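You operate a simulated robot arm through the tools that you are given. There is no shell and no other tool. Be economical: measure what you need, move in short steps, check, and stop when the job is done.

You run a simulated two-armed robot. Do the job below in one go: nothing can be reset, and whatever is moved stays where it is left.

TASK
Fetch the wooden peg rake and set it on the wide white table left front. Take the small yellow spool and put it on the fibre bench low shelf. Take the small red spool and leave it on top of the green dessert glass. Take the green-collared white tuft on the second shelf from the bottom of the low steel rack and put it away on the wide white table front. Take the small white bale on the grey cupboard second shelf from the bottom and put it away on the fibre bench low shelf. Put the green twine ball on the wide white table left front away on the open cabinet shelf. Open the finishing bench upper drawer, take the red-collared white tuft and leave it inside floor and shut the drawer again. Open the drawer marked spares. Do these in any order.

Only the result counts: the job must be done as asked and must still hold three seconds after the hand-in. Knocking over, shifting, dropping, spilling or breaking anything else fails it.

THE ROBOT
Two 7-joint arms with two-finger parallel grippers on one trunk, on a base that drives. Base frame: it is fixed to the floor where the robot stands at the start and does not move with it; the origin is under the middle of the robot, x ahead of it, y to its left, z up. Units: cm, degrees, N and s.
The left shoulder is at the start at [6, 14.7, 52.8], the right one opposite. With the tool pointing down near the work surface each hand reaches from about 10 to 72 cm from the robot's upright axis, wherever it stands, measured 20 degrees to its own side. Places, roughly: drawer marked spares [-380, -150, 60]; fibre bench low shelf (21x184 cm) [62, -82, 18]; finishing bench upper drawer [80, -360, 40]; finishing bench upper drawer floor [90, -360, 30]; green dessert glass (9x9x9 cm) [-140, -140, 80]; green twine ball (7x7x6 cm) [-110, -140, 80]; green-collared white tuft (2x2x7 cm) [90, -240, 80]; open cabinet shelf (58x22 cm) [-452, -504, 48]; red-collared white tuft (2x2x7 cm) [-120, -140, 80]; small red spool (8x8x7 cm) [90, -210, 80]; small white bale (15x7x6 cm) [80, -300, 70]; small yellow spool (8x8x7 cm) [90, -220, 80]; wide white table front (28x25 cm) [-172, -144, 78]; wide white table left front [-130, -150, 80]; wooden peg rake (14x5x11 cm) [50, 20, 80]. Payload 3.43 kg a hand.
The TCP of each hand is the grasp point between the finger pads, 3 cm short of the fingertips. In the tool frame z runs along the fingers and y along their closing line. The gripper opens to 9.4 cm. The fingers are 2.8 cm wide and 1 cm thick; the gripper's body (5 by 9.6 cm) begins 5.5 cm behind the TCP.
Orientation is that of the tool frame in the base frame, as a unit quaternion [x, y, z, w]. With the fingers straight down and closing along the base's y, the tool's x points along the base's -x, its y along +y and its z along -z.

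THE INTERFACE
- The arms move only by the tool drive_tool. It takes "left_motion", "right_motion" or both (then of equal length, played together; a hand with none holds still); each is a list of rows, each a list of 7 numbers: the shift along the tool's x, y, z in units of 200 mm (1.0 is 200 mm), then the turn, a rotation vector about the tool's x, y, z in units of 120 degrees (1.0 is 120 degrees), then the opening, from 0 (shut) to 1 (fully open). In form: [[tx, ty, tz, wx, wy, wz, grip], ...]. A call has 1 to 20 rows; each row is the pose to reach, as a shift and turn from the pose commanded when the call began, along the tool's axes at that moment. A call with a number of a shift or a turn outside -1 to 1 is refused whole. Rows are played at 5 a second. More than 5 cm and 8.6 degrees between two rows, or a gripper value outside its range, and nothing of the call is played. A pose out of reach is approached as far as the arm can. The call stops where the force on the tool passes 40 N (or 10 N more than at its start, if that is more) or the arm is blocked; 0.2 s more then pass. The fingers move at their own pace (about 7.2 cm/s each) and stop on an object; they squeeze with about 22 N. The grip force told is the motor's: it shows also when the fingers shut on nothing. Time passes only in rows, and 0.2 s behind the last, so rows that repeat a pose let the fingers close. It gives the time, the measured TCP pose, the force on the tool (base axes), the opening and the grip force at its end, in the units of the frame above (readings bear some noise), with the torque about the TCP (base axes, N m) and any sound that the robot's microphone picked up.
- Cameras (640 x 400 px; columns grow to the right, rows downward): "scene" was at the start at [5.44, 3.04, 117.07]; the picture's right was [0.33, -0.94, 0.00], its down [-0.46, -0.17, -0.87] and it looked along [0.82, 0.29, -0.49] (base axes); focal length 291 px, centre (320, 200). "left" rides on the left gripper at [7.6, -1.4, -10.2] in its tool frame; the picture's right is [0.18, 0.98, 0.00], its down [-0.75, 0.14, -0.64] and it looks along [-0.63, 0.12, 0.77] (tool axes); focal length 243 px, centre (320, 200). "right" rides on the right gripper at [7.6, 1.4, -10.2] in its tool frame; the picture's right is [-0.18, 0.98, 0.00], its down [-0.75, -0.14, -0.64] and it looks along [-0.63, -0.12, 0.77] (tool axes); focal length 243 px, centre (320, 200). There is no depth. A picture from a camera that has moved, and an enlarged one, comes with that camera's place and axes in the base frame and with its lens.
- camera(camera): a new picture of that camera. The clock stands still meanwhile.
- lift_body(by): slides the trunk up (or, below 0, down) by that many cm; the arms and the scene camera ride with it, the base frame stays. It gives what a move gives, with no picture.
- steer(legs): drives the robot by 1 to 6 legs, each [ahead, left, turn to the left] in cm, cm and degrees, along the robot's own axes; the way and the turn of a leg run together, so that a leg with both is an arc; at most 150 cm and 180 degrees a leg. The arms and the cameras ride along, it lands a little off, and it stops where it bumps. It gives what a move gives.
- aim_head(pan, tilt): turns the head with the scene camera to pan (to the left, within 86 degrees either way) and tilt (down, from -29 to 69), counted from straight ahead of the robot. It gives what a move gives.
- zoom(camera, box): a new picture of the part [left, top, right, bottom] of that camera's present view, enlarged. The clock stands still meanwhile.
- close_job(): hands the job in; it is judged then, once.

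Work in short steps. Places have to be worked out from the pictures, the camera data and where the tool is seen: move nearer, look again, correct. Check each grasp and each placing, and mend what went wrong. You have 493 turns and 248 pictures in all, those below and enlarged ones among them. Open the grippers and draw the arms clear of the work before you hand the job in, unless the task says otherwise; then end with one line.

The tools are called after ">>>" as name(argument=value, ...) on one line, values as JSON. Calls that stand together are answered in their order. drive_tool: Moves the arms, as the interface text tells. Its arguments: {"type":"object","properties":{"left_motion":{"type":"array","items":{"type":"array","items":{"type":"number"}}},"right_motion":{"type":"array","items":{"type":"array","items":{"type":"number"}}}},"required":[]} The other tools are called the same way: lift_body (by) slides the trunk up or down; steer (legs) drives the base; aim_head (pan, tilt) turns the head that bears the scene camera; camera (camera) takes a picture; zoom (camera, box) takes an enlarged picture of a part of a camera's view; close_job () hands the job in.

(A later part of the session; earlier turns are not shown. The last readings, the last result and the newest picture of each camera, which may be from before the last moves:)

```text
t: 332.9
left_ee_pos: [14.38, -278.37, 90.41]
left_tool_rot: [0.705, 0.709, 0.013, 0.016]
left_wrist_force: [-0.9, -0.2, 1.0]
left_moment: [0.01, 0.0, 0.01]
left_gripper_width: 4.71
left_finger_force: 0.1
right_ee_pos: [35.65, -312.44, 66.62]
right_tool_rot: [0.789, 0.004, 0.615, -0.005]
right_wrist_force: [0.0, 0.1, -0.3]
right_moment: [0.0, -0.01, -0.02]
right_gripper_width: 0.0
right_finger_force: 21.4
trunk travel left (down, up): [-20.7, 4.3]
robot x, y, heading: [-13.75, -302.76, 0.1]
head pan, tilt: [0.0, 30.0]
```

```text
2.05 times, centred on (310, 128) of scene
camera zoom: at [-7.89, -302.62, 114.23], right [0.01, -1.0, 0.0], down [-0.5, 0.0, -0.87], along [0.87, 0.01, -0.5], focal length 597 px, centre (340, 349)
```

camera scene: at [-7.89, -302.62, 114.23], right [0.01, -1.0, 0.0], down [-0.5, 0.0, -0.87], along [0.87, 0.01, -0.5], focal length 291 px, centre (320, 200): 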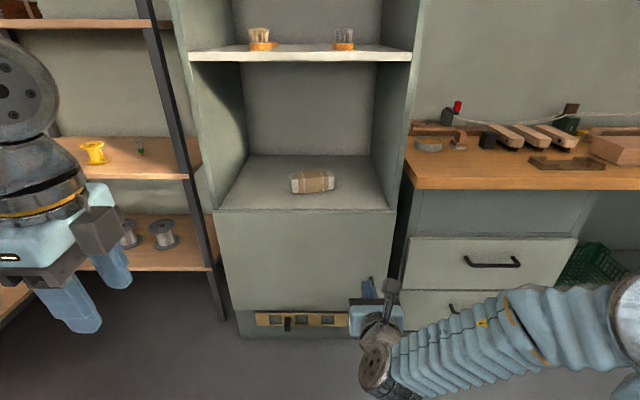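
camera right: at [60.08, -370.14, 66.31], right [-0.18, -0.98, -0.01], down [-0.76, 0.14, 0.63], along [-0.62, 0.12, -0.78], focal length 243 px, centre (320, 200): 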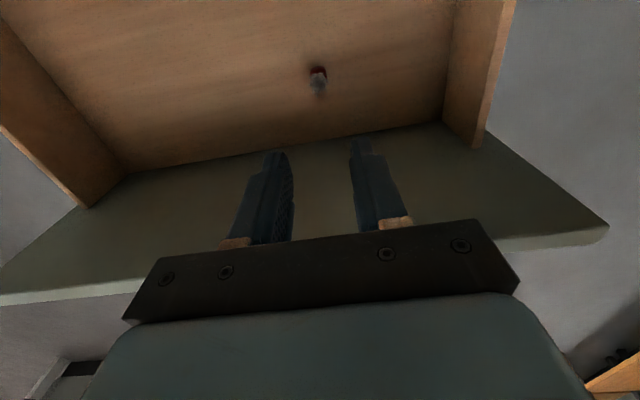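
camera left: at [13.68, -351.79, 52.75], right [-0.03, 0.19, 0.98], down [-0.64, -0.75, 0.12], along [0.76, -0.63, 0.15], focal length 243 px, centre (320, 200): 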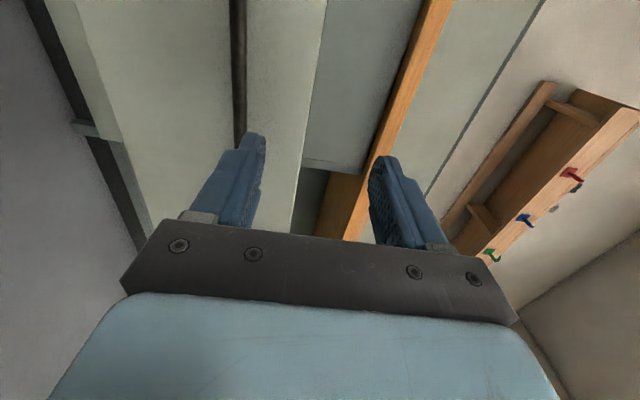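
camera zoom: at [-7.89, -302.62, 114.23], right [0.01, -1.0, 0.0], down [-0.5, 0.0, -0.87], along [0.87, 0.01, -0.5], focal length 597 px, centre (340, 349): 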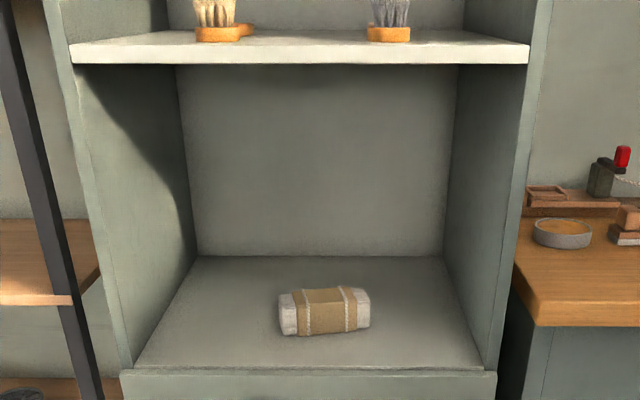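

The bale lies crosswise at about [88.7, -299.4], yawed ~11°, too long to grip level. I'll nudge its right end inward with the fist to turn it lengthwise. First I line up.

>>> drive_tool(right_motion=[[0.05, 0, -0.01, 0, 0, 0, 0], [0.1, 0, -0.02, 0, 0, 0, 0]])

>>> steer(legs=[[25, 7, 0]])

>>> camera(camera="right")

>>> camera(camera="scene")

```text
t: 333.5
left_ee_pos: [14.3, -278.44, 90.42]
left_tool_rot: [0.705, 0.709, 0.012, 0.015]
left_wrist_force: [0.1, -0.6, -0.2]
left_moment: [0.0, -0.02, -0.01]
left_gripper_width: 4.7
left_finger_force: 0.0
right_ee_pos: [35.74, -312.4, 68.65]
right_tool_rot: [0.788, 0.002, 0.615, -0.004]
right_wrist_force: [0.1, -0.2, -0.7]
right_moment: [-0.01, -0.01, 0.0]
right_gripper_width: 0.0
right_finger_force: 22.3
trunk travel left (down, up): [-20.7, 4.3]
robot x, y, heading: [-13.95, -302.81, 0.3]
head pan, tilt: [0.0, 30.0]
```

```text
t: 335.4
left_ee_pos: [39.56, -271.23, 90.48]
left_tool_rot: [0.705, 0.709, 0.012, 0.015]
left_wrist_force: [0.4, 0.5, 0.4]
left_moment: [0.03, -0.02, 0.01]
left_gripper_width: 4.67
left_finger_force: 0.0
right_ee_pos: [60.98, -305.26, 68.73]
right_tool_rot: [0.789, 0.003, 0.615, -0.004]
right_wrist_force: [-0.6, 0.0, 0.6]
right_moment: [-0.02, -0.03, 0.02]
right_gripper_width: 0.0
right_finger_force: 22.2
trunk travel left (down, up): [-20.7, 4.3]
robot x, y, heading: [11.68, -295.58, 0.7]
head pan, tilt: [0.0, 30.0]
```

```text
120 pictures are left
camera right: at [52.97, -306.82, 78.63], right [-0.03, -0.98, -0.18], down [-0.81, 0.13, -0.57], along [0.59, 0.13, -0.8], focal length 243 px, centre (320, 200)
```

right: 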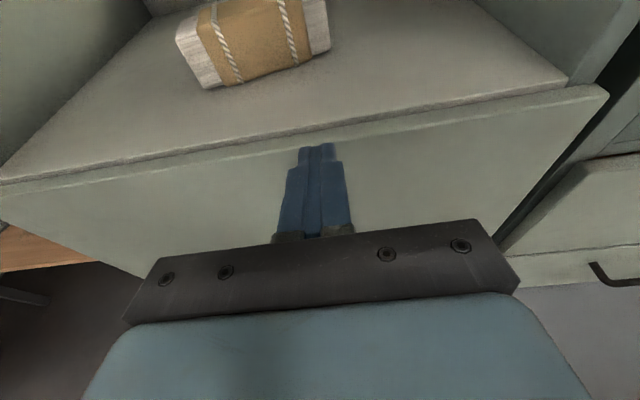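

```text
119 pictures are left
camera scene: at [17.31, -295.43, 114.24], right [0.01, -1.0, 0.0], down [-0.5, 0.0, -0.87], along [0.87, 0.01, -0.5], focal length 291 px, centre (320, 200)
```

scene: 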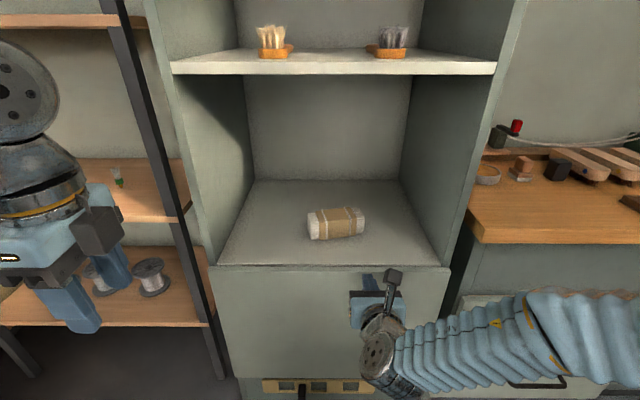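

I advance the fist to just before the bale's right end.

>>> drive_tool(right_motion=[[0.06, 0, 0.24, 0, 0, 0, 0], [0.12, 0, 0.48, 0, 0, 0, 0], [0.18, 0, 0.72, 0, 0, 0, 0], [0.244, 0, 0.965, 0, 0, 0, 0], [0.244, 0, 0.965, 0, 0, 0, 0]])

>>> camera(camera="right")

```text
refused: row 4 steps farther than a row can; nothing moved
```

```text
118 pictures are left
camera right: at [52.97, -306.82, 78.63], right [-0.03, -0.98, -0.18], down [-0.81, 0.13, -0.57], along [0.59, 0.13, -0.8], focal length 243 px, centre (320, 200)
```

right: 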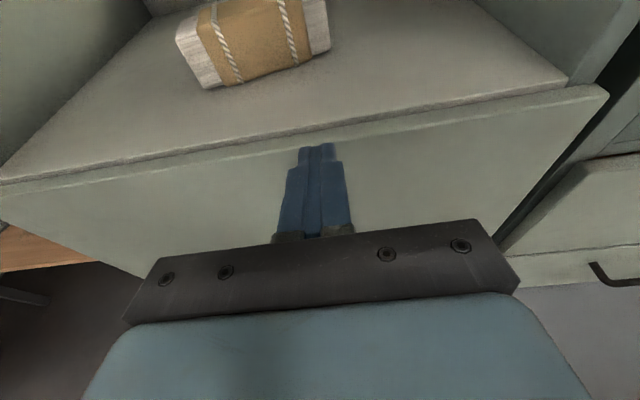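

>>> drive_tool(right_motion=[[0.05, 0, 0.2, 0, 0, 0, 0], [0.1, 0, 0.4, 0, 0, 0, 0], [0.15, 0, 0.6, 0, 0, 0, 0], [0.2, 0, 0.8, 0, 0, 0, 0], [0.244, 0, 0.965, 0, 0, 0, 0], [0.244, 0, 0.965, 0, 0, 0, 0]])

```text
t: 336.4
left_ee_pos: [39.36, -271.35, 90.52]
left_tool_rot: [0.705, 0.709, 0.013, 0.015]
left_wrist_force: [-0.7, -0.1, -0.1]
left_moment: [0.0, -0.03, 0.02]
left_gripper_width: 4.66
left_finger_force: 0.1
right_ee_pos: [77.0, -305.03, 68.61]
right_tool_rot: [0.791, 0.004, 0.612, -0.005]
right_wrist_force: [-27.1, -4.6, 14.2]
right_moment: [-0.36, 1.68, -0.11]
right_gripper_width: 0.03
right_finger_force: 22.0
trunk travel left (down, up): [-20.7, 4.3]
robot x, y, heading: [11.05, -295.44, 0.5]
head pan, tilt: [0.0, 30.0]
stopped in row 5 (right hand): the force on the tool passed its limit at 117 N (the readings are from after the stop); the commanded pose is now the measured one
```

The hand's underside met the shelf edge again. I back out 4 cm and tilt the fingers to 30° down.

>>> drive_tool(right_motion=[[0.03, 0, -0.2, 0, 0, 0, 0], [0.06, 0, -0.25, 0, -0.065, 0, 0], [0.08, 0, -0.25, 0, -0.13, 0, 0], [0.08, 0, -0.25, 0, -0.13, 0, 0]])

>>> camera(camera="right")

```text
t: 337.4
left_ee_pos: [39.55, -271.22, 90.43]
left_tool_rot: [0.705, 0.709, 0.011, 0.015]
left_wrist_force: [0.6, 0.1, 0.5]
left_moment: [0.01, -0.01, 0.01]
left_gripper_width: 4.69
left_finger_force: 0.0
right_ee_pos: [72.77, -305.01, 71.15]
right_tool_rot: [0.868, 0.004, 0.497, -0.003]
right_wrist_force: [0.5, 0.1, 0.7]
right_moment: [-0.02, -0.01, -0.02]
right_gripper_width: 0.04
right_finger_force: 21.5
trunk travel left (down, up): [-20.7, 4.3]
robot x, y, heading: [11.04, -295.29, 0.4]
head pan, tilt: [0.0, 30.0]
```

```text
117 pictures are left
camera right: at [67.9, -306.62, 82.99], right [-0.08, -0.98, -0.16], down [-0.94, 0.13, -0.33], along [0.34, 0.12, -0.93], focal length 243 px, centre (320, 200)
```

right: 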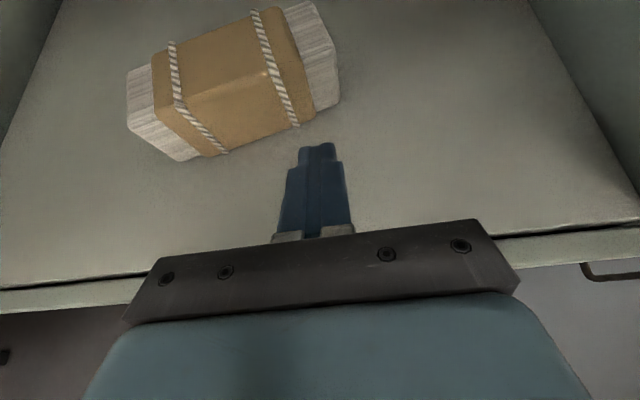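

Now the bale's front face measures x≈80–84, shelf z≈65.3. I push its right end inward about 7 cm.

>>> drive_tool(right_motion=[[0.02, 0, 0.12, 0, 0, 0, 0], [0.08, 0, 0.24, 0, 0, 0, 0], [0.13, 0, 0.36, 0, 0, 0, 0], [0.18, 0, 0.46, 0, 0, 0, 0], [0.22, 0, 0.54, 0, 0, 0, 0], [0.26, 0, 0.61, 0, 0, 0, 0], [0.3, 0, 0.676, 0, 0, 0, 0], [0.3, 0, 0.676, 0, 0, 0, 0]])

>>> camera(camera="right")

```text
t: 339.2
left_ee_pos: [39.52, -271.19, 90.26]
left_tool_rot: [0.705, 0.709, 0.013, 0.014]
left_wrist_force: [-0.1, 0.1, -0.1]
left_moment: [0.03, 0.01, -0.01]
left_gripper_width: 4.71
left_finger_force: 0.2
right_ee_pos: [87.54, -304.86, 69.47]
right_tool_rot: [0.867, 0.005, 0.498, -0.004]
right_wrist_force: [-0.4, -0.1, -0.7]
right_moment: [0.0, 0.01, -0.01]
right_gripper_width: 0.01
right_finger_force: 21.3
trunk travel left (down, up): [-20.7, 4.3]
robot x, y, heading: [11.27, -295.52, 0.5]
head pan, tilt: [0.0, 30.0]
```

```text
116 pictures are left
camera right: at [82.62, -306.42, 81.26], right [-0.08, -0.98, -0.16], down [-0.94, 0.13, -0.33], along [0.34, 0.12, -0.93], focal length 243 px, centre (320, 200)
```

right: 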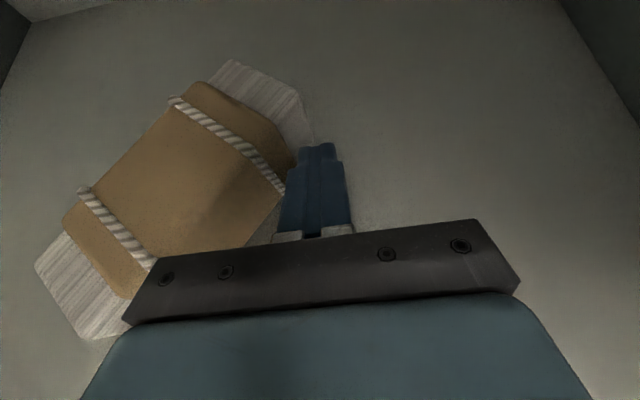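

One push turned the bale to about yaw -42°. I'll bring the fist around to the left of its near end and nudge that right.

>>> drive_tool(right_motion=[[-0.12, 0, -0.2, 0, 0, 0, 0], [-0.23, 0, -0.4, 0, 0, 0, 0], [-0.34, 0, -0.6, 0, 0, 0, 0], [-0.37, 0, -0.68, 0, 0, 0, 0], [-0.37, -0.24, -0.68, 0, 0, 0, 0], [-0.37, -0.48, -0.68, 0, 0, 0, 0], [-0.37, -0.72, -0.68, 0, 0, 0, 0], [-0.37, -0.95, -0.68, 0, 0, 0, 0], [-0.26, -0.95, -0.47, 0, 0, 0, 0], [-0.14, -0.95, -0.26, 0, 0, 0, 0]])

>>> camera(camera="right")

```text
t: 341.4
left_ee_pos: [39.63, -271.25, 90.39]
left_tool_rot: [0.705, 0.709, 0.011, 0.013]
left_wrist_force: [-0.4, 0.0, 0.1]
left_moment: [-0.03, -0.01, -0.01]
left_gripper_width: 4.69
left_finger_force: 0.0
right_ee_pos: [81.59, -285.78, 69.69]
right_tool_rot: [0.867, 0.004, 0.498, -0.003]
right_wrist_force: [-0.6, 0.0, 1.0]
right_moment: [0.03, 0.0, -0.01]
right_gripper_width: 0.0
right_finger_force: 22.6
trunk travel left (down, up): [-20.7, 4.3]
robot x, y, heading: [11.43, -295.12, 0.3]
head pan, tilt: [0.0, 30.0]
```

```text
115 pictures are left
camera right: at [76.61, -287.47, 81.49], right [-0.08, -0.98, -0.16], down [-0.94, 0.13, -0.33], along [0.34, 0.12, -0.93], focal length 243 px, centre (320, 200)
```

right: 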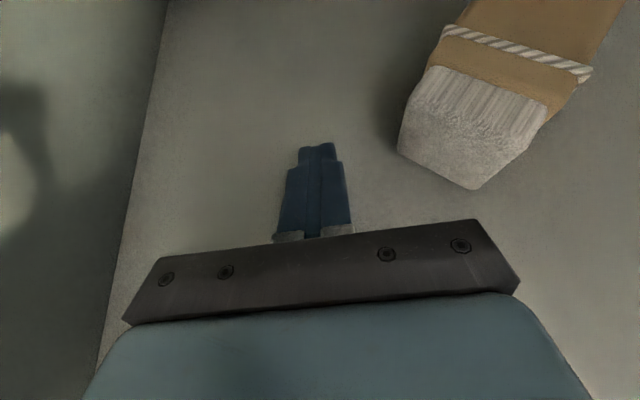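

I go 3 cm deeper and sweep right.

>>> drive_tool(right_motion=[[0.076, 0, 0.13, 0, 0, 0, 0], [0.076, 0.15, 0.13, 0, 0, 0, 0], [0.076, 0.3, 0.13, 0, 0, 0, 0], [0.076, 0.4, 0.13, 0, 0, 0, 0], [0.076, 0.5, 0.13, 0, 0, 0, 0], [0.076, 0.58, 0.13, 0, 0, 0, 0], [0.076, 0.58, 0.13, 0, 0, 0, 0]])

>>> camera(camera="right")

```text
t: 343.0
left_ee_pos: [39.68, -271.2, 90.39]
left_tool_rot: [0.705, 0.709, 0.013, 0.014]
left_wrist_force: [-1.0, 0.4, -1.0]
left_moment: [0.03, -0.02, 0.01]
left_gripper_width: 4.69
left_finger_force: 0.0
right_ee_pos: [84.51, -297.51, 69.54]
right_tool_rot: [0.868, 0.004, 0.497, -0.004]
right_wrist_force: [-0.2, 0.2, 0.2]
right_moment: [-0.01, 0.02, -0.01]
right_gripper_width: 0.0
right_finger_force: 21.8
trunk travel left (down, up): [-20.7, 4.3]
robot x, y, heading: [10.78, -295.25, 0.3]
head pan, tilt: [0.0, 30.0]
```

```text
114 pictures are left
camera right: at [79.65, -299.13, 81.45], right [-0.08, -0.98, -0.16], down [-0.94, 0.13, -0.33], along [0.34, 0.12, -0.93], focal length 243 px, centre (320, 200)
```

right: 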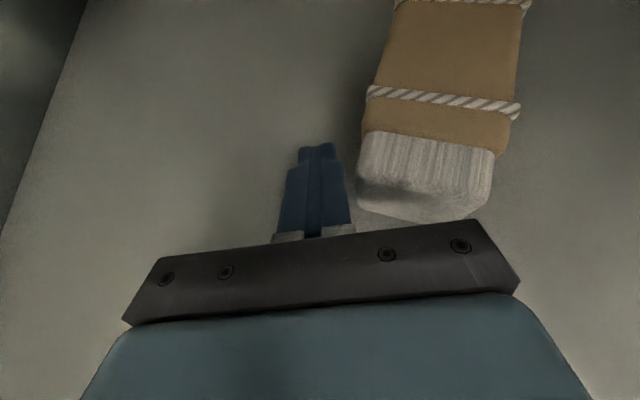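

The bale now points nearly into the shelf (yaw about -22°). I back out, yaw the hand -22° and open it for a grasp from the near end.

>>> drive_tool(right_motion=[[-0.075, 0.02, -0.2, 0, 0, 0, 0], [-0.15, 0.04, -0.405, 0, 0, 0, 0], [-0.15, 0.06, -0.405, -0.053, 0, 0.031, 0.5], [-0.15, 0.085, -0.405, -0.106, 0, 0.062, 0.8], [-0.15, 0.085, -0.405, -0.158, 0, 0.093, 1], [-0.15, 0.085, -0.405, -0.158, 0, 0.093, 1]])

>>> camera(camera="right")

```text
t: 344.4
left_ee_pos: [39.55, -271.23, 90.38]
left_tool_rot: [0.705, 0.709, 0.013, 0.014]
left_wrist_force: [0.0, 0.3, -0.1]
left_moment: [0.0, 0.0, -0.04]
left_gripper_width: 4.68
left_finger_force: 0.1
right_ee_pos: [76.08, -299.29, 71.15]
right_tool_rot: [0.853, -0.161, 0.488, 0.09]
right_wrist_force: [-0.1, -0.1, -0.8]
right_moment: [-0.02, 0.0, -0.01]
right_gripper_width: 9.42
right_finger_force: 0.1
trunk travel left (down, up): [-20.7, 4.3]
robot x, y, heading: [11.64, -295.37, 0.7]
head pan, tilt: [0.0, 30.0]
```

```text
113 pictures are left
camera right: at [71.01, -298.93, 82.97], right [-0.45, -0.88, -0.16], down [-0.82, 0.47, -0.32], along [0.36, -0.01, -0.93], focal length 243 px, centre (320, 200)
```

right: 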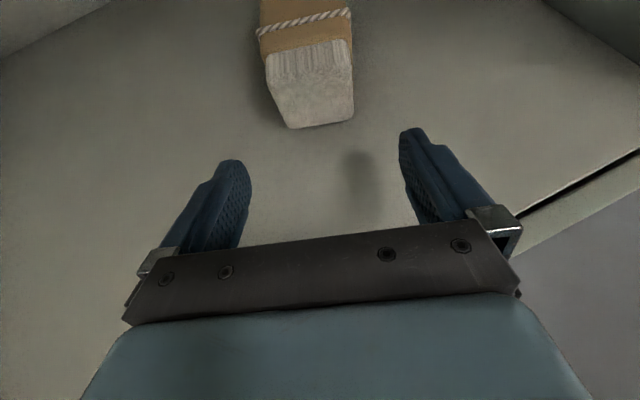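

Well aligned. I advance around the near end of the bale.

>>> drive_tool(right_motion=[[0.05, 0, 0.15, 0, 0, 0, 1], [0.11, 0, 0.3, 0, 0, 0, 1], [0.17, 0, 0.45, 0, 0, 0, 1], [0.236, 0, 0.607, 0, 0, 0, 1], [0.236, 0, 0.607, 0, 0, 0, 1]])

>>> camera(camera="right")

```text
t: 345.6
left_ee_pos: [39.55, -271.28, 90.4]
left_tool_rot: [0.705, 0.709, 0.012, 0.014]
left_wrist_force: [0.4, -0.4, 0.3]
left_moment: [0.0, -0.01, -0.03]
left_gripper_width: 4.71
left_finger_force: 0.0
right_ee_pos: [88.12, -303.98, 69.23]
right_tool_rot: [0.853, -0.162, 0.489, 0.091]
right_wrist_force: [0.8, -0.6, 0.0]
right_moment: [-0.03, 0.0, 0.0]
right_gripper_width: 9.42
right_finger_force: 0.0
trunk travel left (down, up): [-20.7, 4.3]
robot x, y, heading: [11.49, -295.92, 0.4]
head pan, tilt: [0.0, 30.0]
```

```text
112 pictures are left
camera right: at [82.98, -303.62, 80.95], right [-0.44, -0.88, -0.16], down [-0.82, 0.47, -0.32], along [0.36, -0.01, -0.93], focal length 243 px, centre (320, 200)
```

right: 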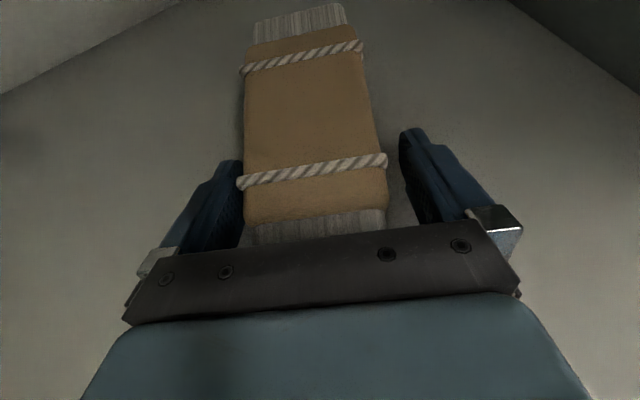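

The bale is between the fingers. I close and check.

>>> drive_tool(right_motion=[[0, 0, 0, 0, 0, 0, 0.85], [0, 0, 0, 0, 0, 0, 0.6], [0, 0, 0, 0, 0, 0, 0], [0, 0, 0, 0, 0, 0, 0]])

>>> drive_tool(right_motion=[[0.1, 0, -0.06, 0, 0, 0, 0], [0.2, 0, -0.12, 0, 0, 0, 0], [0.2, 0, -0.12, 0, 0, 0, 0]])

>>> camera(camera="right")

```text
t: 346.6
left_ee_pos: [39.6, -271.19, 90.33]
left_tool_rot: [0.705, 0.709, 0.013, 0.014]
left_wrist_force: [0.5, 0.4, -0.4]
left_moment: [-0.03, 0.02, 0.02]
left_gripper_width: 4.71
left_finger_force: 0.1
right_ee_pos: [88.1, -303.92, 69.26]
right_tool_rot: [0.853, -0.162, 0.489, 0.091]
right_wrist_force: [0.6, -0.7, 0.4]
right_moment: [0.0, 0.11, 0.03]
right_gripper_width: 6.61
right_finger_force: 22.3
trunk travel left (down, up): [-20.7, 4.3]
robot x, y, heading: [11.32, -295.25, 0.6]
head pan, tilt: [0.0, 30.0]
```

```text
t: 347.4
left_ee_pos: [39.59, -271.25, 90.41]
left_tool_rot: [0.705, 0.709, 0.011, 0.015]
left_wrist_force: [0.0, -0.5, -0.6]
left_moment: [0.0, 0.0, 0.02]
left_gripper_width: 4.68
left_finger_force: 0.0
right_ee_pos: [88.04, -304.08, 73.82]
right_tool_rot: [0.853, -0.162, 0.488, 0.091]
right_wrist_force: [-0.4, 0.7, -1.9]
right_moment: [0.04, 0.03, 0.0]
right_gripper_width: 6.6
right_finger_force: 22.4
trunk travel left (down, up): [-20.7, 4.3]
robot x, y, heading: [11.35, -295.66, 0.3]
head pan, tilt: [0.0, 30.0]
```

```text
111 pictures are left
camera right: at [82.9, -303.6, 85.64], right [-0.44, -0.88, -0.16], down [-0.82, 0.47, -0.32], along [0.36, -0.01, -0.93], focal length 243 px, centre (320, 200)
```

right: 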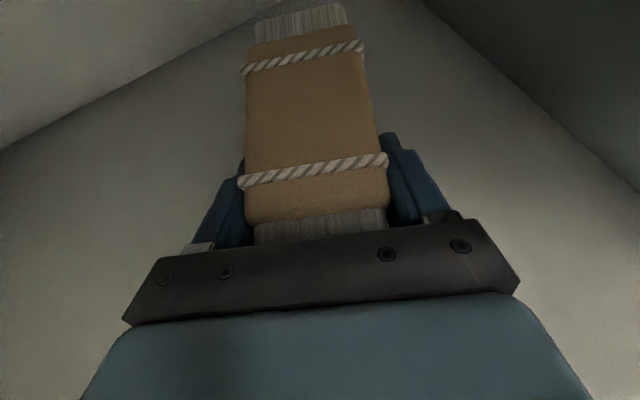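

Held. I back the base straight out 38 cm, then look.

>>> steer(legs=[[-38, 0, 0]])

>>> camera(camera="scene")

```text
t: 349.8
left_ee_pos: [1.67, -271.66, 90.3]
left_tool_rot: [0.705, 0.709, 0.012, 0.015]
left_wrist_force: [0.0, -0.5, 0.7]
left_moment: [0.02, 0.0, 0.02]
left_gripper_width: 4.7
left_finger_force: 0.0
right_ee_pos: [50.12, -304.22, 73.75]
right_tool_rot: [0.853, -0.161, 0.488, 0.09]
right_wrist_force: [-1.0, 0.0, -1.8]
right_moment: [0.02, 0.06, 0.01]
right_gripper_width: 6.62
right_finger_force: 21.9
trunk travel left (down, up): [-20.7, 4.3]
robot x, y, heading: [-26.92, -296.13, 0.3]
head pan, tilt: [0.0, 30.0]
```

```text
110 pictures are left
camera scene: at [-20.63, -295.72, 114.24], right [0.01, -1.0, 0.0], down [-0.5, 0.0, -0.87], along [0.87, 0.01, -0.5], focal length 291 px, centre (320, 200)
```

scene: 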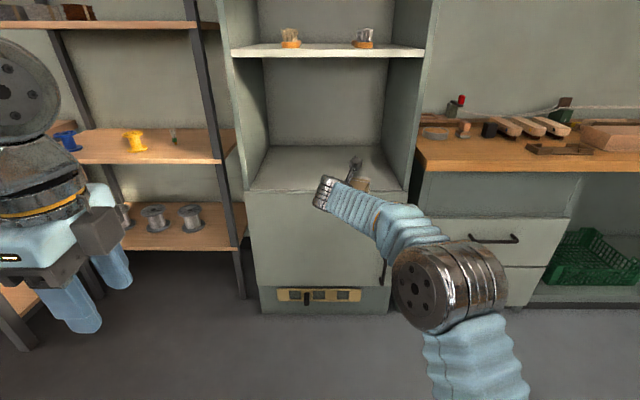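

I retract the right arm with the bale, then drive toward the rack for the yellow spool with the left hand.

>>> drive_tool(right_motion=[[-0.094, 0.072, -0.161, 0, 0, 0, 0], [-0.189, 0.145, -0.322, 0, 0, 0, 0], [-0.283, 0.217, -0.482, 0, 0, 0, 0], [-0.378, 0.29, -0.643, 0, 0, 0, 0], [-0.472, 0.362, -0.804, 0, 0, 0, 0]])

>>> drive_tool(right_motion=[[-0.094, 0.072, -0.161, 0, 0, 0, 0], [-0.15, 0.115, -0.26, 0, 0, 0, 0]], left_motion=[[0, 0, 0, 0, 0, 0.068, 0.8], [0, 0, 0, 0, 0, 0.136, 0.8]])

>>> drive_tool(left_motion=[[0, 0, 0, 0, 0, 0.068, 0.8], [0, 0, 0, 0, 0, 0.136, 0.8], [0, 0, 0, 0, 0, 0.204, 0.8], [0, 0, 0, 0, 0, 0.272, 0.8], [0, 0, 0, 0, 0, 0.34, 0.9], [0, 0, 0, 0, 0, 0.408, 0.9], [0, 0, 0, 0, 0, 0.476, 0.9], [0, 0, 0, 0, 0, 0.544, 0.9], [0, 0, 0, 0, 0, 0.612, 0.9], [0, 0, 0, 0, 0, 0.612, 0.9]])

>>> steer(legs=[[0, 58, 0]])

>>> camera(camera="scene")

```text
t: 351.0
left_ee_pos: [1.62, -271.56, 90.47]
left_tool_rot: [0.705, 0.709, 0.012, 0.014]
left_wrist_force: [0.5, 0.7, 0.1]
left_moment: [0.0, 0.03, -0.01]
left_gripper_width: 4.71
left_finger_force: 0.0
right_ee_pos: [29.99, -304.21, 73.97]
right_tool_rot: [0.852, -0.161, 0.489, 0.09]
right_wrist_force: [0.1, -0.7, -2.8]
right_moment: [0.02, 0.01, -0.02]
right_gripper_width: 6.63
right_finger_force: 21.8
trunk travel left (down, up): [-20.7, 4.3]
robot x, y, heading: [-26.74, -295.55, 0.4]
head pan, tilt: [0.0, 30.0]
```

```text
t: 351.6
left_ee_pos: [1.48, -271.55, 90.42]
left_tool_rot: [0.799, 0.601, 0.014, 0.012]
left_wrist_force: [0.0, 0.0, -0.4]
left_moment: [-0.05, 0.02, -0.04]
left_gripper_width: 7.52
left_finger_force: 0.1
right_ee_pos: [23.67, -304.06, 73.9]
right_tool_rot: [0.853, -0.161, 0.489, 0.091]
right_wrist_force: [-1.1, -0.5, -2.7]
right_moment: [0.01, 0.01, -0.02]
right_gripper_width: 6.64
right_finger_force: 21.8
trunk travel left (down, up): [-20.7, 4.3]
robot x, y, heading: [-26.69, -295.79, 0.6]
head pan, tilt: [0.0, 30.0]
```

```text
t: 353.8
left_ee_pos: [1.69, -271.58, 90.28]
left_tool_rot: [1.0, 0.005, 0.018, 0.002]
left_wrist_force: [0.4, 0.7, -0.1]
left_moment: [0.02, 0.0, -0.01]
left_gripper_width: 8.46
left_finger_force: 0.0
right_ee_pos: [23.66, -304.06, 73.96]
right_tool_rot: [0.853, -0.16, 0.489, 0.09]
right_wrist_force: [-0.1, 0.4, -1.7]
right_moment: [0.0, 0.05, -0.02]
right_gripper_width: 6.6
right_finger_force: 22.4
trunk travel left (down, up): [-20.7, 4.3]
robot x, y, heading: [-26.4, -295.81, 0.5]
head pan, tilt: [0.0, 30.0]
```

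```text
t: 357.1
left_ee_pos: [1.15, -213.12, 90.5]
left_tool_rot: [1.0, 0.004, 0.018, 0.002]
left_wrist_force: [-0.7, 0.2, 0.7]
left_moment: [-0.01, -0.04, -0.03]
left_gripper_width: 8.46
left_finger_force: 0.1
right_ee_pos: [23.08, -245.75, 73.98]
right_tool_rot: [0.853, -0.161, 0.489, 0.09]
right_wrist_force: [-0.1, -0.4, -1.5]
right_moment: [0.01, 0.04, 0.01]
right_gripper_width: 6.63
right_finger_force: 22.1
trunk travel left (down, up): [-20.7, 4.3]
robot x, y, heading: [-27.12, -237.33, 0.3]
head pan, tilt: [0.0, 30.0]
```

```text
109 pictures are left
camera scene: at [-21.09, -237.3, 114.24], right [0.01, -1.0, 0.0], down [-0.5, 0.0, -0.87], along [0.87, 0.01, -0.5], focal length 291 px, centre (320, 200)
```

scene: 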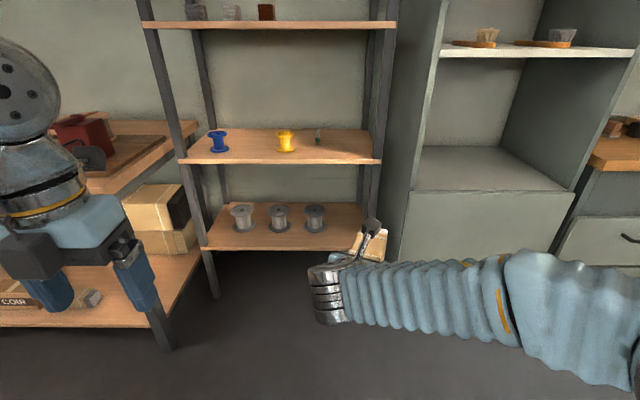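

Now pitch the left hand up to about 16° below level.

>>> drive_tool(left_motion=[[0.05, 0, 0, 0, 0.0685, 0, 0.93], [0.1, 0, 0, 0, 0.137, 0, 0.93], [0.16, 0, 0, 0, 0.2055, 0, 0.93], [0.22, 0, 0, 0, 0.274, 0, 0.93], [0.28, 0, 0, 0, 0.3425, 0, 0.93], [0.34, 0, 0, 0, 0.411, 0, 0.93], [0.4, 0, 0, 0, 0.4795, 0, 0.93], [0.45, 0, 0, 0, 0.548, 0, 0.93], [0.5, 0, 0, 0, 0.6165, 0, 0.93], [0.5, 0, 0, 0, 0.6165, 0, 0.93]])

>>> steer(legs=[[30, 0, 0]])

>>> camera(camera="left")

>>> camera(camera="scene")

```text
t: 359.4
left_ee_pos: [11.13, -213.02, 90.78]
left_tool_rot: [0.786, 0.005, 0.618, -0.001]
left_wrist_force: [-0.6, -0.4, 0.5]
left_moment: [0.0, 0.02, 0.01]
left_gripper_width: 8.77
left_finger_force: 0.0
right_ee_pos: [23.1, -245.77, 73.88]
right_tool_rot: [0.852, -0.162, 0.489, 0.091]
right_wrist_force: [-0.1, -0.4, -1.3]
right_moment: [0.05, 0.06, 0.01]
right_gripper_width: 6.61
right_finger_force: 21.4
trunk travel left (down, up): [-20.7, 4.3]
robot x, y, heading: [-27.2, -237.2, 0.1]
head pan, tilt: [0.0, 30.0]
```

```text
t: 361.4
left_ee_pos: [41.02, -212.57, 90.75]
left_tool_rot: [0.788, 0.006, 0.616, -0.002]
left_wrist_force: [0.6, 0.3, 0.3]
left_moment: [-0.02, 0.0, 0.0]
left_gripper_width: 8.74
left_finger_force: 0.1
right_ee_pos: [53.2, -245.39, 73.81]
right_tool_rot: [0.853, -0.161, 0.489, 0.09]
right_wrist_force: [0.2, -0.4, -1.7]
right_moment: [0.01, 0.04, 0.01]
right_gripper_width: 6.63
right_finger_force: 21.9
trunk travel left (down, up): [-20.7, 4.3]
robot x, y, heading: [2.9, -237.09, 0.5]
head pan, tilt: [0.0, 30.0]
```

```text
108 pictures are left
camera left: at [33.11, -211.3, 100.63], right [0.06, -0.98, 0.18], down [-0.8, -0.15, -0.58], along [0.59, -0.11, -0.8], focal length 243 px, centre (320, 200)
```

left: 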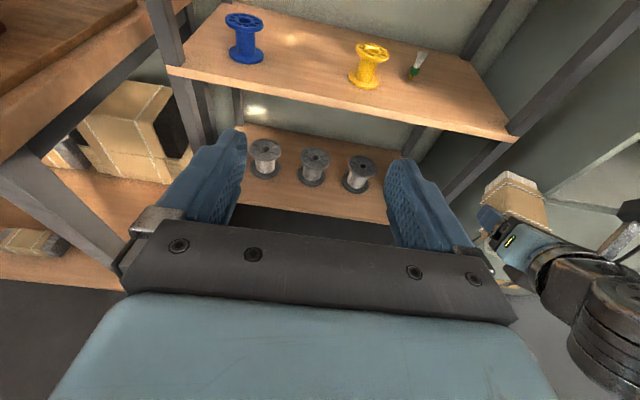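

```text
107 pictures are left
camera scene: at [8.93, -237.03, 114.24], right [0.01, -1.0, 0.0], down [-0.5, 0.0, -0.87], along [0.87, 0.01, -0.5], focal length 291 px, centre (320, 200)
```

scene: 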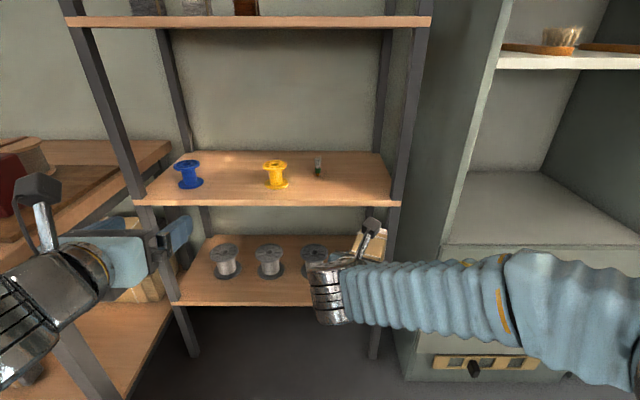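

I drive 8 cm ahead and bring the left hand in front of the yellow spool (about [87.5, -223]).

>>> steer(legs=[[8, 0, 0]])

>>> drive_tool(left_motion=[[-0.105, 0.105, 0.13, 0, 0, 0, 0.93], [-0.21, 0.21, 0.26, 0, 0, 0, 0.93], [-0.315, 0.315, 0.39, 0, 0, 0, 0.93], [-0.42, 0.42, 0.52, 0, 0, 0, 0.93], [-0.525, 0.525, 0.646, 0, 0, 0, 0.93], [-0.525, 0.525, 0.646, 0, 0, 0, 0.93]])

>>> camera(camera="left")

```text
t: 362.5
left_ee_pos: [49.11, -212.56, 90.75]
left_tool_rot: [0.787, 0.006, 0.616, -0.002]
left_wrist_force: [0.9, -0.6, 0.5]
left_moment: [0.0, -0.02, 0.01]
left_gripper_width: 8.76
left_finger_force: 0.1
right_ee_pos: [61.24, -245.3, 74.05]
right_tool_rot: [0.853, -0.16, 0.489, 0.09]
right_wrist_force: [0.0, 0.5, -0.6]
right_moment: [0.02, 0.02, -0.02]
right_gripper_width: 6.6
right_finger_force: 22.5
trunk travel left (down, up): [-20.7, 4.3]
robot x, y, heading: [11.07, -237.04, 0.8]
head pan, tilt: [0.0, 30.0]
```

```text
t: 363.9
left_ee_pos: [59.34, -223.05, 77.45]
left_tool_rot: [0.788, 0.006, 0.616, -0.002]
left_wrist_force: [-0.2, -0.7, -0.1]
left_moment: [0.01, 0.0, 0.01]
left_gripper_width: 8.75
left_finger_force: 0.2
right_ee_pos: [61.24, -245.27, 73.8]
right_tool_rot: [0.853, -0.16, 0.489, 0.089]
right_wrist_force: [-0.4, -0.2, -1.7]
right_moment: [0.01, 0.05, 0.01]
right_gripper_width: 6.61
right_finger_force: 21.9
trunk travel left (down, up): [-20.7, 4.3]
robot x, y, heading: [10.75, -236.93, 0.3]
head pan, tilt: [0.0, 30.0]
```

```text
106 pictures are left
camera left: at [51.29, -221.7, 87.34], right [0.06, -0.98, 0.18], down [-0.8, -0.15, -0.58], along [0.59, -0.11, -0.8], focal length 243 px, centre (320, 200)
```

left: 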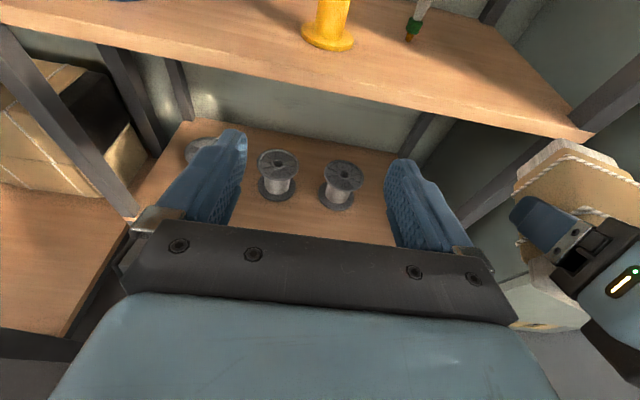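

The spool is straight ahead. I advance 14 cm, tilting the fingers 6° further down for shelf clearance.

>>> drive_tool(left_motion=[[0.05, 0, 0.2, 0, -0.025, 0, 0.93], [0.1, 0, 0.4, 0, -0.05, 0, 0.93], [0.15, 0, 0.56, 0, -0.05, 0, 0.93], [0.178, 0, 0.68, 0, -0.05, 0, 0.93], [0.178, 0, 0.68, 0, -0.05, 0, 0.93]])

>>> camera(camera="left")

```text
t: 365.1
left_ee_pos: [73.32, -222.83, 77.62]
left_tool_rot: [0.819, 0.007, 0.574, -0.002]
left_wrist_force: [0.0, 0.1, 0.3]
left_moment: [-0.01, 0.04, -0.02]
left_gripper_width: 8.74
left_finger_force: 0.0
right_ee_pos: [61.23, -245.3, 73.88]
right_tool_rot: [0.853, -0.16, 0.489, 0.09]
right_wrist_force: [0.3, -0.3, -1.6]
right_moment: [0.08, 0.04, 0.03]
right_gripper_width: 6.62
right_finger_force: 21.7
trunk travel left (down, up): [-20.7, 4.3]
robot x, y, heading: [11.09, -236.97, 0.4]
head pan, tilt: [0.0, 30.0]
```

```text
105 pictures are left
camera left: at [66.39, -221.54, 88.26], right [0.07, -0.98, 0.18], down [-0.86, -0.15, -0.49], along [0.51, -0.12, -0.85], focal length 243 px, centre (320, 200)
```

left: 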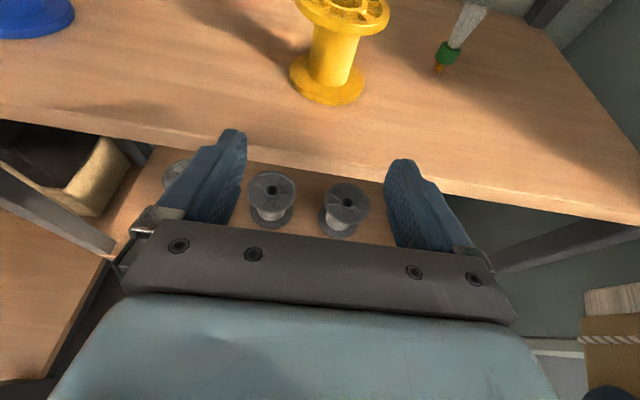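

Aligned; I advance onto the spool's core.

>>> drive_tool(left_motion=[[0.06, 0.005, 0.17, 0, 0, 0, 0.93], [0.12, 0.01, 0.34, 0, 0, 0, 0.93], [0.18, 0.015, 0.51, 0, 0, 0, 0.93], [0.236, 0.015, 0.68, 0, 0, 0, 0.93], [0.236, 0.015, 0.68, 0, 0, 0, 0.93]])

>>> camera(camera="left")

```text
t: 366.3
left_ee_pos: [87.67, -223.05, 77.46]
left_tool_rot: [0.819, 0.008, 0.574, -0.003]
left_wrist_force: [0.6, 0.3, 0.8]
left_moment: [-0.01, -0.02, 0.0]
left_gripper_width: 8.74
left_finger_force: 0.0
right_ee_pos: [61.22, -245.33, 73.86]
right_tool_rot: [0.853, -0.161, 0.489, 0.091]
right_wrist_force: [0.2, 0.0, -1.9]
right_moment: [0.0, 0.09, 0.02]
right_gripper_width: 6.6
right_finger_force: 22.4
trunk travel left (down, up): [-20.7, 4.3]
robot x, y, heading: [10.92, -237.26, 0.5]
head pan, tilt: [0.0, 30.0]
```

```text
104 pictures are left
camera left: at [80.8, -221.58, 88.19], right [0.07, -0.98, 0.18], down [-0.86, -0.15, -0.49], along [0.51, -0.12, -0.85], focal length 243 px, centre (320, 200)
```

left: 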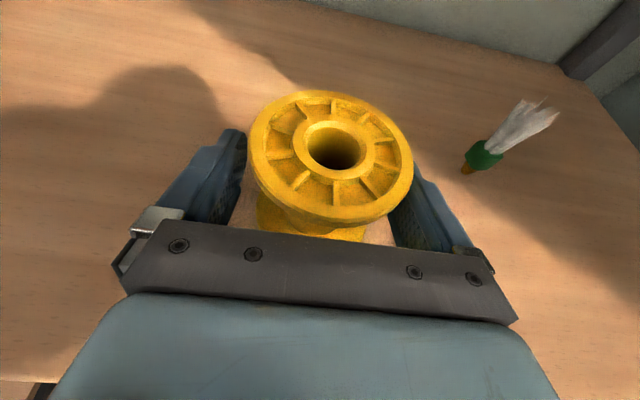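

Centred. I close and lift.

>>> drive_tool(left_motion=[[0, 0, 0, 0, 0, 0, 0.7], [0, 0, 0, 0, 0, 0, 0.4], [0, 0, 0, 0, 0, 0, 0.1], [0, 0, 0, 0, 0, 0, 0], [0, 0, 0, 0, 0, 0, 0], [0.094, 0, -0.034, 0, 0, 0, 0], [0.188, 0, -0.068, 0, 0, 0, 0], [0.188, 0, -0.068, 0, 0, 0, 0]])

>>> camera(camera="left")

```text
t: 368.1
left_ee_pos: [87.74, -222.87, 81.42]
left_tool_rot: [0.819, 0.007, 0.574, -0.003]
left_wrist_force: [-0.4, 0.0, -0.7]
left_moment: [0.01, 0.02, -0.01]
left_gripper_width: 4.67
left_finger_force: 21.8
right_ee_pos: [61.11, -245.34, 73.81]
right_tool_rot: [0.853, -0.161, 0.489, 0.09]
right_wrist_force: [1.0, 0.4, -1.5]
right_moment: [0.0, 0.06, 0.0]
right_gripper_width: 6.64
right_finger_force: 21.6
trunk travel left (down, up): [-20.7, 4.3]
robot x, y, heading: [10.81, -236.65, 0.5]
head pan, tilt: [0.0, 30.0]
```

```text
103 pictures are left
camera left: at [80.78, -221.54, 92.17], right [0.07, -0.98, 0.18], down [-0.86, -0.15, -0.49], along [0.51, -0.12, -0.85], focal length 243 px, centre (320, 200)
```

left: 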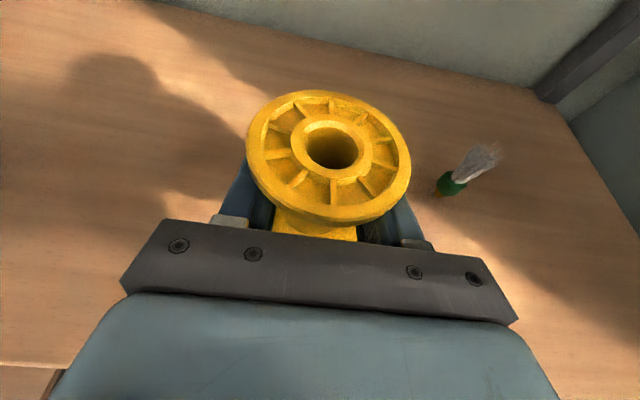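

Held. I back out and drive to face the fibre bench's low shelf.

>>> steer(legs=[[-40, 0, 0], [0, 145, 0]])

>>> drive_tool(left_motion=[[-0.08, 0, -0.2, 0, 0, 0, 0], [-0.16, 0, -0.4, 0, 0, 0, 0], [-0.24, -0.1, -0.6, 0, 0, 0, 0], [-0.3, -0.2, -0.8, 0, 0, 0, 0]])

>>> aim_head(pan=0, tilt=40)

>>> camera(camera="scene")

```text
t: 373.3
left_ee_pos: [46.97, -181.26, 81.81]
left_tool_rot: [0.818, -0.007, 0.575, 0.019]
left_wrist_force: [-1.2, -6.4, -1.0]
left_moment: [-0.23, 0.07, -0.04]
left_gripper_width: 4.66
left_finger_force: 21.9
right_ee_pos: [20.74, -201.24, 73.8]
right_tool_rot: [0.853, -0.161, 0.488, 0.09]
right_wrist_force: [0.0, -0.2, -2.4]
right_moment: [0.06, 0.06, -0.02]
right_gripper_width: 6.63
right_finger_force: 22.0
trunk travel left (down, up): [-20.7, 4.3]
robot x, y, heading: [-29.35, -192.62, 0.3]
head pan, tilt: [0.0, 30.0]
stopped in leg 2: the force on the tool passed its limit at 55 N (the readings are from after the stop); the commanded pose is now the measured one
```

```text
t: 374.3
left_ee_pos: [29.91, -176.35, 81.41]
left_tool_rot: [0.818, -0.006, 0.575, 0.017]
left_wrist_force: [0.5, -0.9, -1.2]
left_moment: [0.0, -0.02, 0.0]
left_gripper_width: 4.66
left_finger_force: 21.9
right_ee_pos: [20.79, -201.09, 73.78]
right_tool_rot: [0.853, -0.161, 0.488, 0.09]
right_wrist_force: [0.7, -0.4, -1.2]
right_moment: [0.06, 0.02, 0.01]
right_gripper_width: 6.61
right_finger_force: 22.7
trunk travel left (down, up): [-20.7, 4.3]
robot x, y, heading: [-29.47, -192.7, 0.5]
head pan, tilt: [0.0, 30.0]
```

```text
t: 375.0
left_ee_pos: [30.09, -176.41, 81.44]
left_tool_rot: [0.817, -0.006, 0.576, 0.018]
left_wrist_force: [-0.7, 0.2, -1.7]
left_moment: [0.0, 0.07, 0.0]
left_gripper_width: 4.66
left_finger_force: 22.2
right_ee_pos: [20.7, -201.17, 73.86]
right_tool_rot: [0.853, -0.162, 0.489, 0.091]
right_wrist_force: [-0.3, -0.4, -0.7]
right_moment: [0.05, 0.05, 0.05]
right_gripper_width: 6.6
right_finger_force: 22.8
trunk travel left (down, up): [-20.7, 4.3]
robot x, y, heading: [-29.42, -192.56, 0.5]
head pan, tilt: [0.0, 40.0]
```

```text
102 pictures are left
camera scene: at [-24.02, -192.75, 112.71], right [0.01, -1.0, 0.0], down [-0.64, 0.0, -0.77], along [0.77, 0.01, -0.64], focal length 291 px, centre (320, 200)
```

scene: 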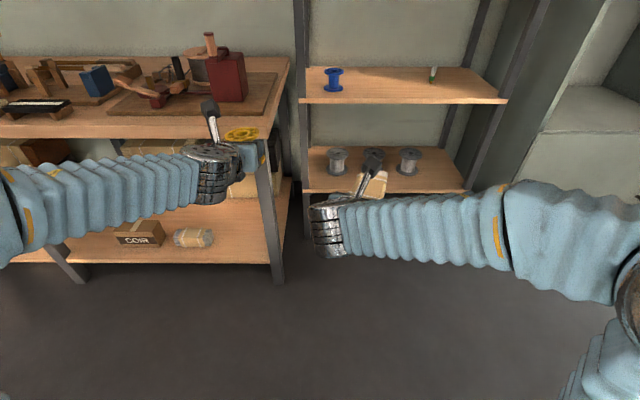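

The spool hand brushed the bench's end (55 N) because it still reached forward; it is retracted now. I check the spool in the grip and the bench.

>>> camera(camera="left")

>>> zoom(camera="scene", box=[0, 20, 320, 220])

```text
101 pictures are left
camera left: at [23.15, -174.53, 92.08], right [0.03, -0.98, 0.19], down [-0.86, -0.13, -0.49], along [0.51, -0.15, -0.85], focal length 243 px, centre (320, 200)
```

left: 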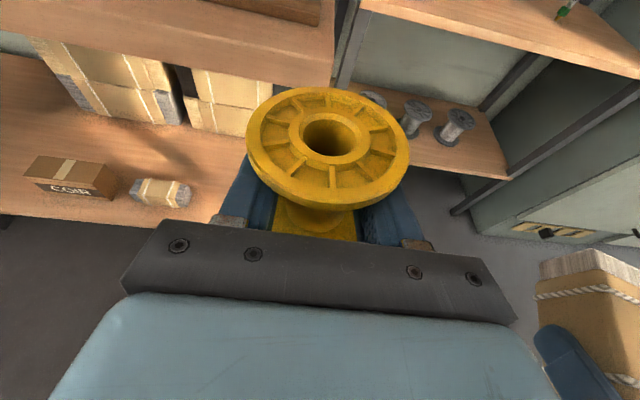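

```text
2.00 times, centred on (160, 120) of scene
camera zoom: at [-24.02, -192.75, 112.71], right [0.01, -1.0, 0.0], down [-0.64, 0.0, -0.77], along [0.77, 0.01, -0.64], focal length 582 px, centre (640, 360)
```

zoom: 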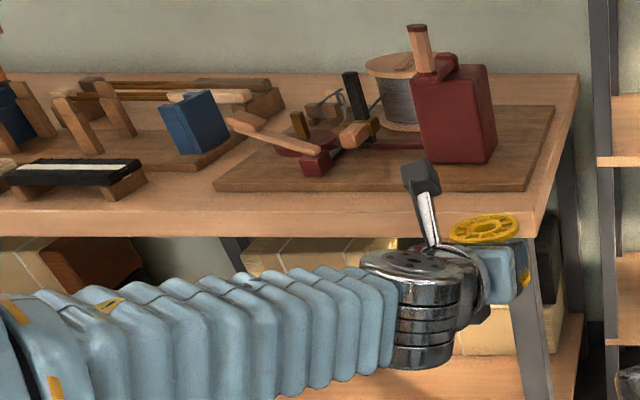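

All is well. I drive left along the bench to y≈-85 and look at the low shelf.

>>> steer(legs=[[0, 107, 0]])

>>> camera(camera="scene")

```text
t: 380.5
left_ee_pos: [29.87, -70.03, 81.41]
left_tool_rot: [0.817, -0.011, 0.576, 0.021]
left_wrist_force: [-0.4, 0.8, -0.9]
left_moment: [-0.02, 0.02, 0.0]
left_gripper_width: 4.66
left_finger_force: 22.2
right_ee_pos: [20.43, -94.74, 73.92]
right_tool_rot: [0.852, -0.165, 0.489, 0.094]
right_wrist_force: [-0.7, -0.3, -2.0]
right_moment: [0.05, 0.05, -0.01]
right_gripper_width: 6.62
right_finger_force: 21.7
trunk travel left (down, up): [-20.7, 4.3]
robot x, y, heading: [-29.65, -85.83, -0.4]
head pan, tilt: [0.0, 40.0]
```

```text
99 pictures are left
camera scene: at [-24.27, -85.84, 112.7], right [0.0, -1.0, 0.0], down [-0.64, 0.0, -0.77], along [0.77, 0.0, -0.64], focal length 291 px, centre (320, 200)
```

scene: 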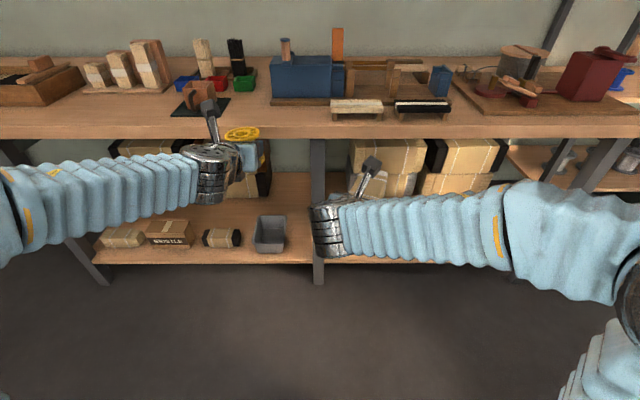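

>>> camera(camera="right")

>>> camera(camera="left")

```text
98 pictures are left
camera right: at [15.32, -94.26, 85.67], right [-0.45, -0.88, -0.16], down [-0.81, 0.48, -0.32], along [0.36, -0.02, -0.93], focal length 243 px, centre (320, 200)
```

right: 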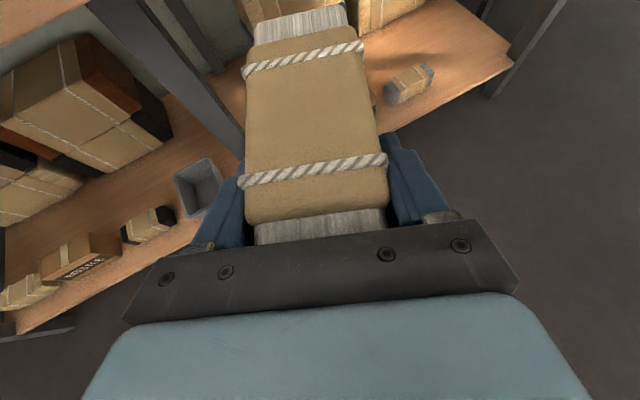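

```text
97 pictures are left
camera left: at [23.05, -68.07, 92.08], right [0.02, -0.98, 0.19], down [-0.86, -0.12, -0.49], along [0.5, -0.16, -0.85], focal length 243 px, centre (320, 200)
```

left: 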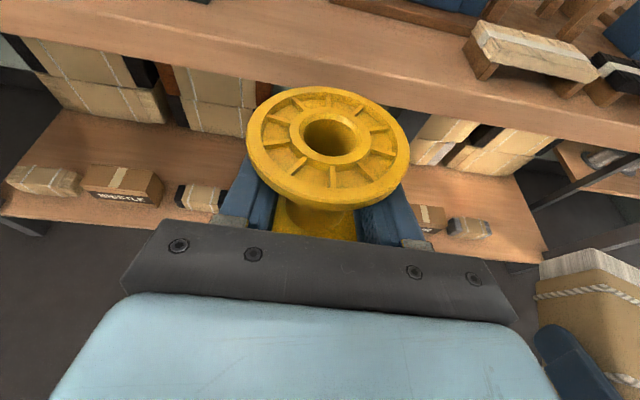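

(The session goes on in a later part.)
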